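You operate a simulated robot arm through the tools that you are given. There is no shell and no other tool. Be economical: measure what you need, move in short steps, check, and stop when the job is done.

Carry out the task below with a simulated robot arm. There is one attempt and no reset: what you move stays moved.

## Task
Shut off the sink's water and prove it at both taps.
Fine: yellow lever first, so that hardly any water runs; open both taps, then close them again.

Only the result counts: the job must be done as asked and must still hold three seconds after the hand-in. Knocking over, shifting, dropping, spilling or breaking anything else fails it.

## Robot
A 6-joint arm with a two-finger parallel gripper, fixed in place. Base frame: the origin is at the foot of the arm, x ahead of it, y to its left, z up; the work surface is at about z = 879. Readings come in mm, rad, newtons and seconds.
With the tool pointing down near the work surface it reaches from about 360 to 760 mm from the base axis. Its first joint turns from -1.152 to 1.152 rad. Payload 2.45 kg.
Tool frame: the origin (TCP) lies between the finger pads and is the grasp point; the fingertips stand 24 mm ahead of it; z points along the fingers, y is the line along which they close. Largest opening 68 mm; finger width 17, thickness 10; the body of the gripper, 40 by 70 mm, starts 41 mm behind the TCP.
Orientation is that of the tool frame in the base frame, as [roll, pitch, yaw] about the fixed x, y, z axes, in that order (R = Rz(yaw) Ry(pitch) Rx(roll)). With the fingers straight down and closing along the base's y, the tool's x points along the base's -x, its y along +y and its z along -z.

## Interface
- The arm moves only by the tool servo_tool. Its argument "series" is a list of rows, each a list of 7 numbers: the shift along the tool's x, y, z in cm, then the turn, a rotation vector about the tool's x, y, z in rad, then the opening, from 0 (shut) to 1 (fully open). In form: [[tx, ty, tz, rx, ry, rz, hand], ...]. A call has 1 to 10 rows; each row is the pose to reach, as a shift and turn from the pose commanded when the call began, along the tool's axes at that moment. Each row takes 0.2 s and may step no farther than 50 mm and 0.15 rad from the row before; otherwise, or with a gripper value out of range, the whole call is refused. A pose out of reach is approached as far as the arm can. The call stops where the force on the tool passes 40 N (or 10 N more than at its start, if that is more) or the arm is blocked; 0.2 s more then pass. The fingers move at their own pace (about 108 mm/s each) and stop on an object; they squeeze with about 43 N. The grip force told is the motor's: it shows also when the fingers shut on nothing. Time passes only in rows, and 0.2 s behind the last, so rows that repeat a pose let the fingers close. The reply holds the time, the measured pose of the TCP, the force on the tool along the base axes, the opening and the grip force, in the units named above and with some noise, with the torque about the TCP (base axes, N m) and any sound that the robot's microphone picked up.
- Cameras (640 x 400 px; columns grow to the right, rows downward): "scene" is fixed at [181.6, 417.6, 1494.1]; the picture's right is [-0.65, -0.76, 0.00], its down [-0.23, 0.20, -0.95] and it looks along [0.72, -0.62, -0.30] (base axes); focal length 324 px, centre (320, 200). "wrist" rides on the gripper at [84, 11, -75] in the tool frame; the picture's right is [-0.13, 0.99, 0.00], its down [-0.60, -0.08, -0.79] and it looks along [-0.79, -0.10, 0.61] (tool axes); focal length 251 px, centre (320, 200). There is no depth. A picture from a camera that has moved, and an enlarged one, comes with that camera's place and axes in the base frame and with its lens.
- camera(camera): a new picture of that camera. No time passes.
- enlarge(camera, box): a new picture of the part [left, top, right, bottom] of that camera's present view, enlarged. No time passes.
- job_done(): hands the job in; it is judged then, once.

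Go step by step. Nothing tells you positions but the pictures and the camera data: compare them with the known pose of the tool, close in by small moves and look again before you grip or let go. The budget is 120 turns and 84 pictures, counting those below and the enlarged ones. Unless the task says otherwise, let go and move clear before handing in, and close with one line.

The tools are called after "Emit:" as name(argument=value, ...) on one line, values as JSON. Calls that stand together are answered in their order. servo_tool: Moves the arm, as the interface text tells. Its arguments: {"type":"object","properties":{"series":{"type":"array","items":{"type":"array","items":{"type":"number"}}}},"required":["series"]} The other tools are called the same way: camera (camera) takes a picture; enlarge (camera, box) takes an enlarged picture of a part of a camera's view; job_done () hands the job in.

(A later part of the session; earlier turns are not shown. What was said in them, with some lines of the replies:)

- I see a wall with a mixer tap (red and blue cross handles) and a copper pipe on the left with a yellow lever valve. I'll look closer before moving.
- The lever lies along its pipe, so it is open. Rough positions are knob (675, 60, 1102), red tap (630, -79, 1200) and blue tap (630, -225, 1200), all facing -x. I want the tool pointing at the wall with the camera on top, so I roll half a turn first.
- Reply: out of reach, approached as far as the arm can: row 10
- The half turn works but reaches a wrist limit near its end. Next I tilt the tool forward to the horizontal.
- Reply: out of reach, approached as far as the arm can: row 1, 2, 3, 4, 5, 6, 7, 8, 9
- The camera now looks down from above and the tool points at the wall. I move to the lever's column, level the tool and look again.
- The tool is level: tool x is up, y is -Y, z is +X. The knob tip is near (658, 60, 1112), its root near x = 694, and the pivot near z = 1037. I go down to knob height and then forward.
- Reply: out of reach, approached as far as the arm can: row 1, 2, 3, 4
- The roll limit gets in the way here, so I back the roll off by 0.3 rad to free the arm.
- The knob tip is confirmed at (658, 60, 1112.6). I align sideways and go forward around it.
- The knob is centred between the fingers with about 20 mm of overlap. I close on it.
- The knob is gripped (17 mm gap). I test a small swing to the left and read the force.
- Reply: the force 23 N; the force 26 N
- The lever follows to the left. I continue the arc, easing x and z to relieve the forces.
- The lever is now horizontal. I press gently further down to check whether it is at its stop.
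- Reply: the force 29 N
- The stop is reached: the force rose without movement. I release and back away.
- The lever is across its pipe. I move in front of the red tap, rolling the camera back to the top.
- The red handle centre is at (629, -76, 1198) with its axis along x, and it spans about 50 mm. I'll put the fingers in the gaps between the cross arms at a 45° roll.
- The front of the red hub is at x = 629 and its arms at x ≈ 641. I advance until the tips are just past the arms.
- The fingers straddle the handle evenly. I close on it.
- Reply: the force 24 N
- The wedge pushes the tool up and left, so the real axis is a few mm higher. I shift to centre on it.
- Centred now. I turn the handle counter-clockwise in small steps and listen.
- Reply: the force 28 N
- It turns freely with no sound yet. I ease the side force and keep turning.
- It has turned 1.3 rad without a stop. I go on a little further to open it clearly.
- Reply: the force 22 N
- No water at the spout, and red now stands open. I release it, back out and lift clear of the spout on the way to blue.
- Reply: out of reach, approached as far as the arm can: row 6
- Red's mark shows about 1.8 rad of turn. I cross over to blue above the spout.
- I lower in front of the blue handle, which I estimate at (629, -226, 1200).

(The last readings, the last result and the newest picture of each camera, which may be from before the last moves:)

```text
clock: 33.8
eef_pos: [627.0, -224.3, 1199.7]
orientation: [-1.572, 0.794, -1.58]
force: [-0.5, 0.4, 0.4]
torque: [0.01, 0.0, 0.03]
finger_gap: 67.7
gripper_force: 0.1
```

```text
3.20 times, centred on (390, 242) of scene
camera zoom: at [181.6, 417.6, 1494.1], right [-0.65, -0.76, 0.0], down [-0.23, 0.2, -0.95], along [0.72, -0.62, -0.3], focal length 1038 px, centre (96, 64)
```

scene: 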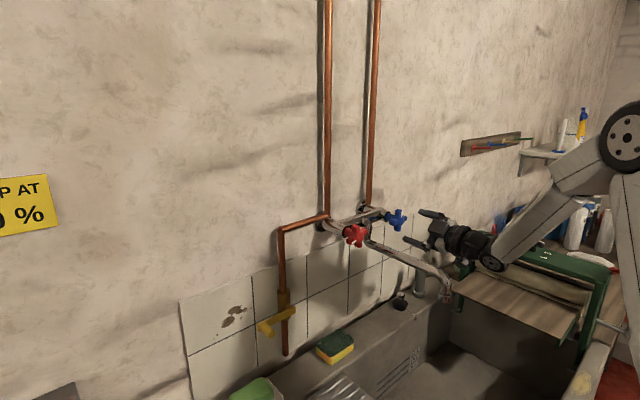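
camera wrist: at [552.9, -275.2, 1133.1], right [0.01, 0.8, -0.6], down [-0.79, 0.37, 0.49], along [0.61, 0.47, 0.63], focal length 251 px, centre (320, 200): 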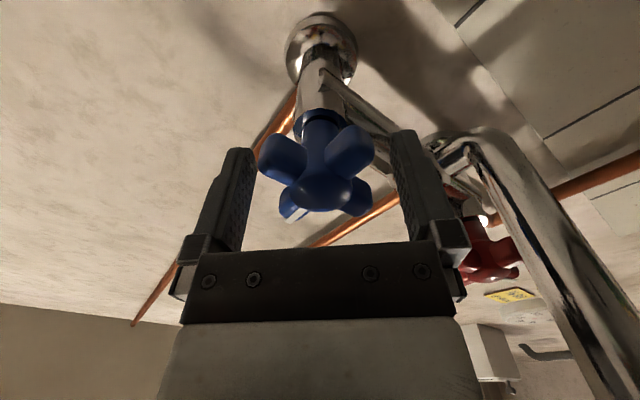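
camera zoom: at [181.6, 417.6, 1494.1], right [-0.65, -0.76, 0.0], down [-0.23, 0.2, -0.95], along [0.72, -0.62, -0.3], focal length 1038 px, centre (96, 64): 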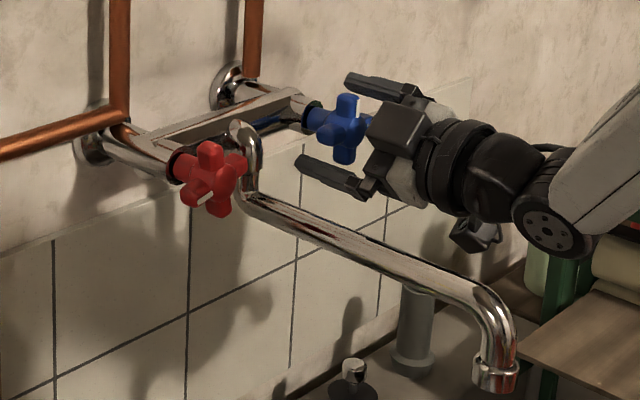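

Blue is centred between the fingers and both are clear of the mixer body. I close on the handle.

Emit:
servo_tool(series=[[0, 0, 0, 0, 0, 0, 0.6], [0, 0, 0, 0, 0, 0, 0.3], [0, 0, 0, 0, 0, 0, 0.3]])

Emit:
camera(camera="wrist")

```text
clock: 34.6
eef_pos: [627.2, -224.4, 1199.8]
orientation: [-1.573, 0.796, -1.582]
force: [2.5, -1.1, -2.1]
torque: [-0.53, -0.09, 0.08]
finger_gap: 36.6
gripper_force: 45.3
```

```text
41 pictures are left
camera wrist: at [552.7, -275.4, 1132.7], right [0.01, 0.8, -0.6], down [-0.79, 0.37, 0.49], along [0.61, 0.47, 0.63], focal length 251 px, centre (320, 200)
```

wrist: 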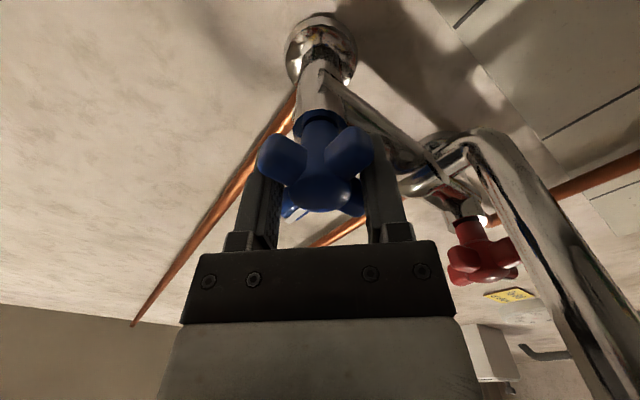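

Well centred with low force. I turn blue counter-clockwise.

Emit:
servo_tool(series=[[0, 0, 0, 0, 0, -0.12, 0.3], [0, 0, 0, 0, 0, -0.24, 0.3], [0, 0, 0, 0, 0, -0.36, 0.3], [0, 0, 0, 0, 0, -0.48, 0.3], [0, 0, 0, 0, 0, -0.48, 0.3]])

Emit:
enlarge(camera="scene", box=[300, 180, 480, 305])

```text
clock: 35.8
eef_pos: [628.0, -224.9, 1200.8]
orientation: [-1.574, 0.313, -1.582]
force: [-8.9, 4.3, -6.4]
torque: [-0.01, -1.16, 0.36]
finger_gap: 36.4
gripper_force: 45.5
```

```text
3.20 times, centred on (390, 242) of scene
camera zoom: at [181.3, 417.7, 1494.1], right [-0.65, -0.76, 0.0], down [-0.23, 0.2, -0.95], along [0.72, -0.62, -0.3], focal length 1038 px, centre (96, 64)
```

zoom: 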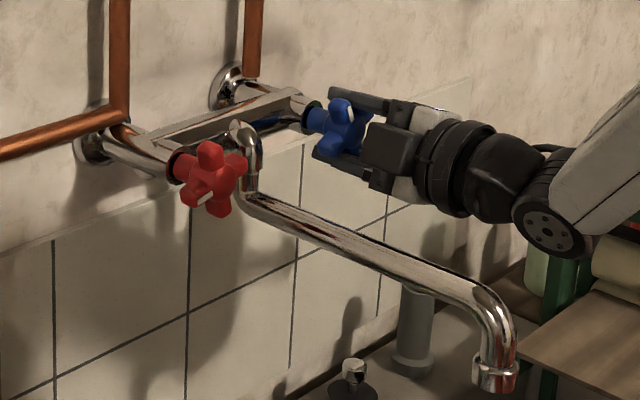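

Blue turns the same way and no water runs. I continue to about 1.8 rad.

Emit:
servo_tool(series=[[0, 0, -0.05, 0, 0, -0.14, 0.3], [0, 0, -0.05, 0, 0, -0.28, 0.3], [0, 0, -0.05, 0, 0, -0.42, 0.3], [0, 0, -0.05, 0, 0, -0.56, 0.3], [0, 0, -0.05, 0, 0, -0.7, 0.3], [0, 0, -0.05, 0, 0, -0.7, 0.3]])

Emit:
servo_tool(series=[[0, 0, 0, 0, 0, -0.14, 0.3], [0, 0, 0, 0, 0, -0.28, 0.3], [0, 0, 0, 0, 0, -0.42, 0.3], [0, 0, 0, 0, 0, -0.56, 0.3], [0, 0, 0, 0, 0, -0.56, 0.3], [0, 0, 0, 0, 0, -0.56, 0.3]])

Emit:
enlarge(camera="scene", box=[300, 180, 480, 305])

```text
clock: 37.2
eef_pos: [626.6, -224.0, 1200.7]
orientation: [-1.572, -0.386, -1.577]
force: [-0.7, 5.1, -8.2]
torque: [0.02, -0.81, 0.75]
finger_gap: 36.6
gripper_force: 44.7
```

```text
clock: 38.6
eef_pos: [626.6, -224.8, 1201.0]
orientation: [-1.573, -0.947, -1.573]
force: [-7.6, 15.3, -6.2]
torque: [0.02, -0.68, 0.22]
finger_gap: 36.6
gripper_force: 44.9
```

```text
3.20 times, centred on (390, 242) of scene
camera zoom: at [181.4, 418.1, 1494.0], right [-0.65, -0.76, 0.0], down [-0.23, 0.2, -0.95], along [0.72, -0.62, -0.3], focal length 1038 px, centre (96, 64)
```

zoom: 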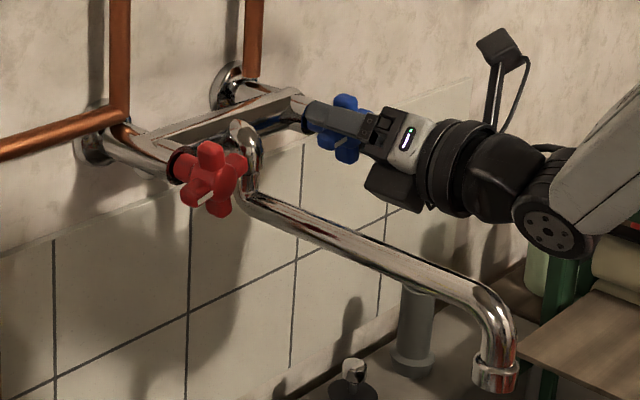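

Both taps stand open and the spout is dry. Now I turn blue back clockwise to its closed stop.

Emit:
servo_tool(series=[[0, 0, 0, 0, 0, 0.14, 0.3], [0, 0, 0, 0, 0, 0.28, 0.3], [0, 0, 0, 0, 0, 0.42, 0.3], [0, 0, 0, 0, 0, 0.56, 0.3], [0, 0, 0, 0, 0, 0.7, 0.3], [0, 0, 0, 0, 0, 0.84, 0.3], [0, 0, 0, 0, 0, 0.98, 0.3], [0, 0, 0, 0, 0, 1.12, 0.3], [0, 0, 0, 0, 0, 1.26, 0.3], [0, 0, 0, 0, 0, 1.26, 0.3]])

Emit:
servo_tool(series=[[0, 0, 0, 0, 0, 0.12, 0.3], [0, 0, 0, 0, 0, 0.24, 0.3], [0, 0, 0, 0, 0, 0.36, 0.3], [0, 0, 0, 0, 0, 0.46, 0.3], [0, 0, 0, 0, 0, 0.48, 0.3], [0, 0, 0, 0, 0, 0.48, 0.3]])

```text
clock: 40.8
eef_pos: [628.9, -223.5, 1199.4]
orientation: [-1.574, 0.317, -1.579]
force: [-10.1, 13.6, -5.1]
torque: [-0.01, 1.08, 0.78]
finger_gap: 36.7
gripper_force: 45.0
```

```text
clock: 42.2
eef_pos: [628.3, -226.1, 1200.4]
orientation: [-1.573, 0.795, -1.58]
force: [-6.9, 6.9, -7.2]
torque: [-0.59, 0.57, 1.43]
finger_gap: 36.5
gripper_force: 44.8
```

The original angle is back, with the same resisting torque as before. I press slightly further to check the stop.

Emit:
servo_tool(series=[[0, 0, 0, 0, 0, 0.04, 0.3], [0, 0, 0, 0, 0, 0.04, 0.3]])

```text
clock: 42.8
eef_pos: [627.3, -226.3, 1199.9]
orientation: [-1.574, 0.831, -1.581]
force: [-5.2, 7.2, -11.6]
torque: [-2.57, -0.32, 0.21]
finger_gap: 36.6
gripper_force: 44.4
```

Torque jumped to 2.6 N m, so blue is on its stop. I release and back off.

Emit:
servo_tool(series=[[0, 0, 0, 0, 0, -0.03, 0.3], [0, 0, 0, 0, 0, -0.03, 0.7], [0, 0, 0, 0, 0, -0.03, 1], [0, 0, 0, 0, 0, -0.03, 1], [0, 0, -3.5, 0, 0, -0.03, 1], [0, 0, -7, 0, 0, -0.03, 1]])

Emit:
enlarge(camera="scene", box=[300, 180, 480, 305])

```text
clock: 44.2
eef_pos: [556.0, -223.1, 1201.4]
orientation: [-1.573, 0.806, -1.582]
force: [0.0, 0.4, 0.2]
torque: [0.05, 0.0, 0.0]
finger_gap: 68.1
gripper_force: 0.0
```

```text
3.20 times, centred on (390, 242) of scene
camera zoom: at [181.6, 417.6, 1494.1], right [-0.65, -0.76, 0.0], down [-0.23, 0.2, -0.95], along [0.72, -0.62, -0.3], focal length 1038 px, centre (96, 64)
```

zoom: 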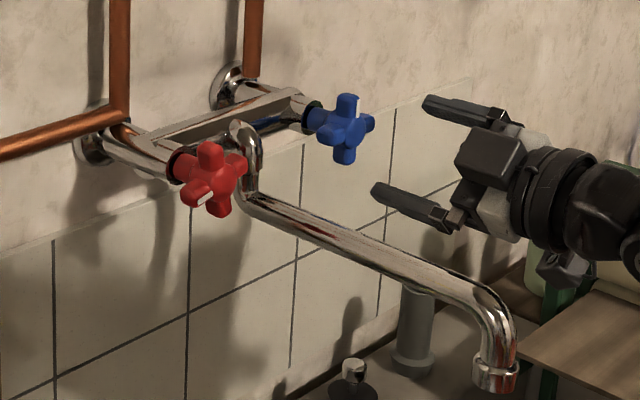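

Blue's mark is back at the top, closed. I go back over the spout to red, matching the roll at which I left it.

Emit:
servo_tool(series=[[-2.8, -2.85, 0, 0, 0, 0, 1], [-5.6, -5.7, 0, 0, 0, 0.15, 1], [-8.41, -8.56, 0, 0, 0, 0.3, 1], [-10.17, -6.83, -0.33, 0, 0, 0.45, 1], [-11.93, -5.1, -0.67, 0, 0, 0.6, 1], [-13.68, -3.37, -1, 0, 0, 0.75, 1], [-15.44, -1.65, -1.33, 0, 0, 0.9, 1], [-17.2, 0.08, -1.67, 0, 0, 1.05, 1], [-18.96, 1.81, -2, 0, 0, 1.2, 1], [-18.96, 1.81, -2, 0, 0, 1.35, 1]])

```text
clock: 46.4
eef_pos: [537.5, -80.4, 1323.7]
orientation: [1.573, 0.984, 1.562]
force: [0.0, 0.0, 0.1]
torque: [0.01, 0.0, 0.02]
finger_gap: 68.2
gripper_force: 0.1
```

Emit:
servo_tool(series=[[3.53, -2.13, 0.8, 0, 0, -0.015, 1], [7.06, -4.25, 1.6, 0, 0, -0.015, 1], [10.59, -6.38, 2.5, 0, 0, -0.015, 1], [10.59, -6.38, 2.5, 0, 0, -0.015, 1]])

Emit:
camera(camera="wrist")

```text
clock: 47.4
eef_pos: [563.4, -75.3, 1200.6]
orientation: [1.573, 1.0, 1.564]
force: [-0.1, -0.2, 0.4]
torque: [0.03, 0.01, -0.02]
finger_gap: 67.9
gripper_force: 0.0
```

```text
37 pictures are left
camera wrist: at [490.0, -19.9, 1135.8], right [0.01, 0.76, 0.64], down [-0.8, -0.39, 0.47], along [0.61, -0.52, 0.61], focal length 251 px, centre (320, 200)
```

wrist: 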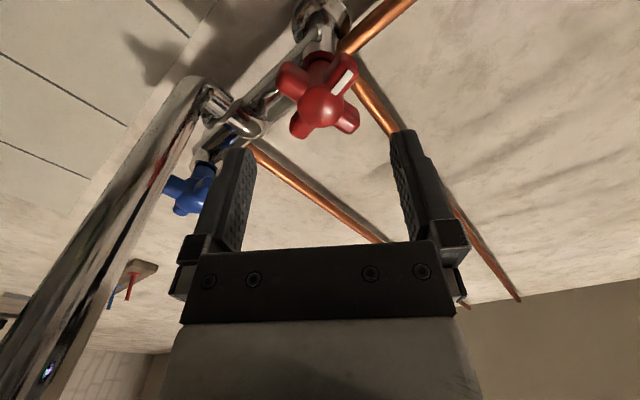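

Aligned with red. I advance and close on it.

Emit:
servo_tool(series=[[0, 0, 2.2, 0, 0, 0, 1], [0, 0, 4.4, 0, 0, 0, 1], [0, 0, 6.35, 0, 0, 0, 1], [0, 0, 6.35, 0, 0, 0, 1], [0, 0, 6.35, 0, 0, 0, 0.6], [0, 0, 6.35, 0, 0, 0, 0.3], [0, 0, 6.35, 0, 0, 0, 0.3]])

Emit:
camera(camera="wrist")

```text
clock: 49.0
eef_pos: [629.4, -76.6, 1200.8]
orientation: [1.577, 1.0, 1.57]
force: [3.7, 3.4, -6.4]
torque: [0.03, -0.15, 0.49]
finger_gap: 36.8
gripper_force: 45.1
```

```text
36 pictures are left
camera wrist: at [554.6, -20.0, 1135.7], right [0.01, 0.77, 0.64], down [-0.79, -0.39, 0.47], along [0.61, -0.52, 0.6], focal length 251 px, centre (320, 200)
```

wrist: 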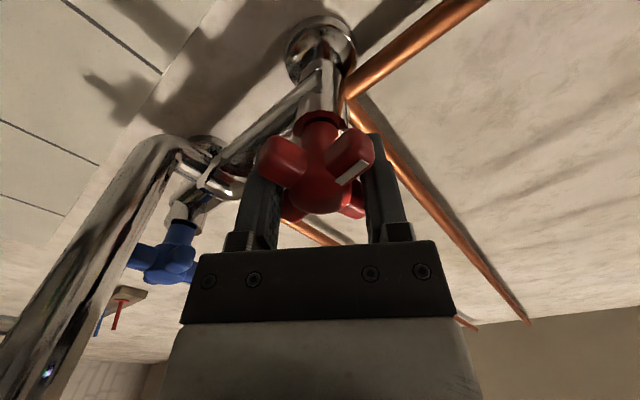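

Well gripped. I turn red clockwise by 1.78 rad, back to closed.

Emit:
servo_tool(series=[[0, 0, 0, 0, 0, 0.14, 0.3], [0, 0, 0, 0, 0, 0.28, 0.3], [0, 0, 0, 0, 0, 0.42, 0.3], [0, 0, 0, 0, 0, 0.56, 0.3], [0, 0, 0, 0, 0, 0.7, 0.3], [0, 0, 0, 0, 0, 0.84, 0.3], [0, 0, 0, 0, 0, 0.98, 0.3], [0, 0, 0, 0, 0, 1.12, 0.3], [0, 0, 0, 0, 0, 1.26, 0.3], [0, 0, 0, 0, 0, 1.26, 0.3]])

Emit:
servo_tool(series=[[0, 0, 0, 0, 0, 0.14, 0.3], [0, 0, 0, 0, 0, 0.28, 0.3], [0, 0, 0, 0, 0, 0.42, 0.3], [0, 0, 0, 0, 0, 0.52, 0.3], [0, 0, 0, 0, 0, 0.54, 0.3], [0, 0, 0, 0, 0, 0.54, 0.3]])

```text
clock: 51.2
eef_pos: [629.6, -75.9, 1200.2]
orientation: [1.575, -0.262, 1.561]
force: [29.9, 12.0, -19.0]
torque: [0.04, 0.05, 0.78]
finger_gap: 36.9
gripper_force: 44.8
```

```text
clock: 52.6
eef_pos: [629.0, -75.7, 1200.0]
orientation: [1.577, -0.799, 1.557]
force: [26.6, 15.5, -18.9]
torque: [-0.75, 0.32, 0.23]
finger_gap: 36.8
gripper_force: 45.1
```

Emit:
servo_tool(series=[[-0.05, 0, 0.15, 0, 0, 0.03, 0.3], [-0.05, 0, 0.15, 0, 0, 0.03, 0.3]])

```text
clock: 53.2
eef_pos: [627.3, -74.4, 1200.7]
orientation: [1.577, -0.827, 1.561]
force: [1.3, 22.0, -15.2]
torque: [-2.24, 0.07, -1.38]
finger_gap: 36.7
gripper_force: 44.9
```

Red is on its stop as well (2.2 N m). I release, back out and check everything.

Emit:
servo_tool(series=[[0, 0, 0, 0, 0, -0.03, 0.3], [0, 0, 0, 0, 0, -0.03, 0.7], [0, 0, 0, 0, 0, -0.03, 1], [0, 0, 0, 0, 0, -0.03, 1], [0, 0, -3.5, 0, 0, -0.03, 1], [0, 0, -7, 0, 0, -0.03, 1]])

Emit:
servo_tool(series=[[3.5, 3.5, -1, 0, 0, 0, 1], [7, 7, -2, 0, 0, 0, 1], [10, 10, -3, 0, 0, 0, 1]])

Emit:
camera(camera="scene")

Emit:
enlarge(camera="scene", box=[240, 190, 480, 340])

```text
clock: 54.6
eef_pos: [557.1, -74.0, 1201.9]
orientation: [1.571, -0.801, 1.563]
force: [-0.4, 0.5, 0.1]
torque: [0.0, -0.04, 0.02]
finger_gap: 68.1
gripper_force: 0.1
```

```text
refused: row 1 steps farther than a row can; nothing moved
```

```text
35 pictures are left
```

scene: 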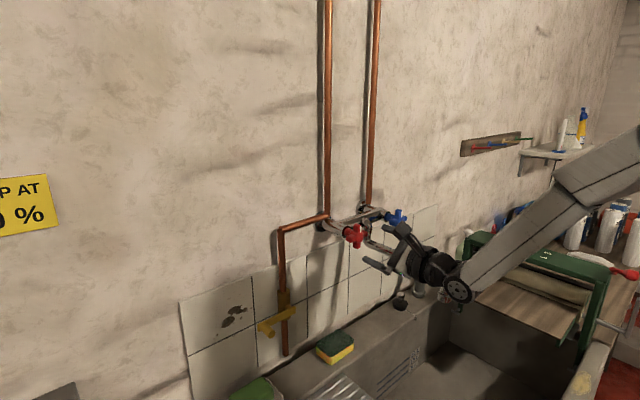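

```text
2.67 times, centred on (360, 265) of scene
camera zoom: at [181.6, 417.6, 1494.1], right [-0.65, -0.76, 0.0], down [-0.23, 0.2, -0.95], along [0.72, -0.62, -0.3], focal length 865 px, centre (213, 27)
```

zoom: 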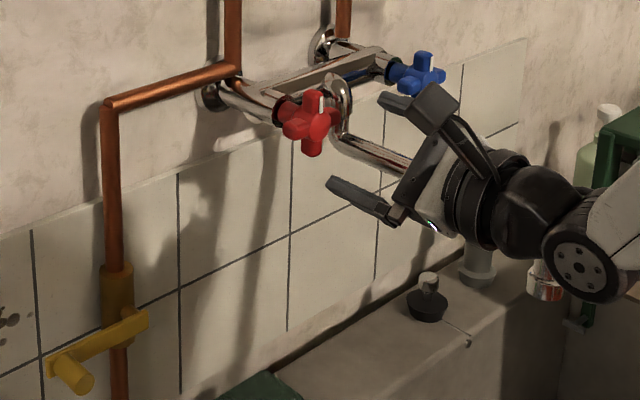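

Both marks are back at the top and the lever is across the pipe. I lift the gripper clear.

Emit:
servo_tool(series=[[2.8, 2.8, -0.5, 0, 0, 0, 1], [5.6, 5.6, -1, 0, 0, 0, 1], [8.4, 8.4, -1.5, 0, 0, 0, 1], [8.4, 8.4, -1.5, 0, 0, 0, 1]])

Emit:
enlarge(camera="scene", box=[240, 190, 480, 340])

```text
clock: 55.6
eef_pos: [544.8, -77.6, 1318.8]
orientation: [1.573, -0.799, 1.56]
force: [-0.2, 0.0, 0.5]
torque: [0.0, 0.03, -0.01]
finger_gap: 68.1
gripper_force: 0.0
```

```text
2.67 times, centred on (360, 265) of scene
camera zoom: at [181.5, 417.6, 1494.1], right [-0.65, -0.76, 0.0], down [-0.23, 0.2, -0.95], along [0.72, -0.62, -0.3], focal length 865 px, centre (213, 27)
```

zoom: 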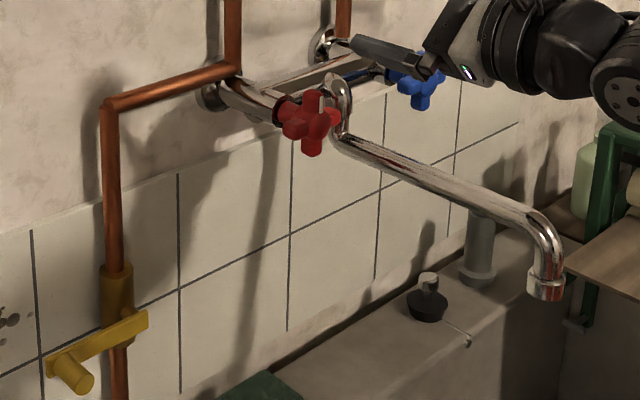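

The lever is shut, both taps are closed, the spout is dry and the arm is clear. I hand in.

Emit:
job_done()

```text
The job is handed in.
```

The sink's water is shut off at the yellow lever; with both taps open together no water was seen or heard at the spout, and both are now closed again on their stops.
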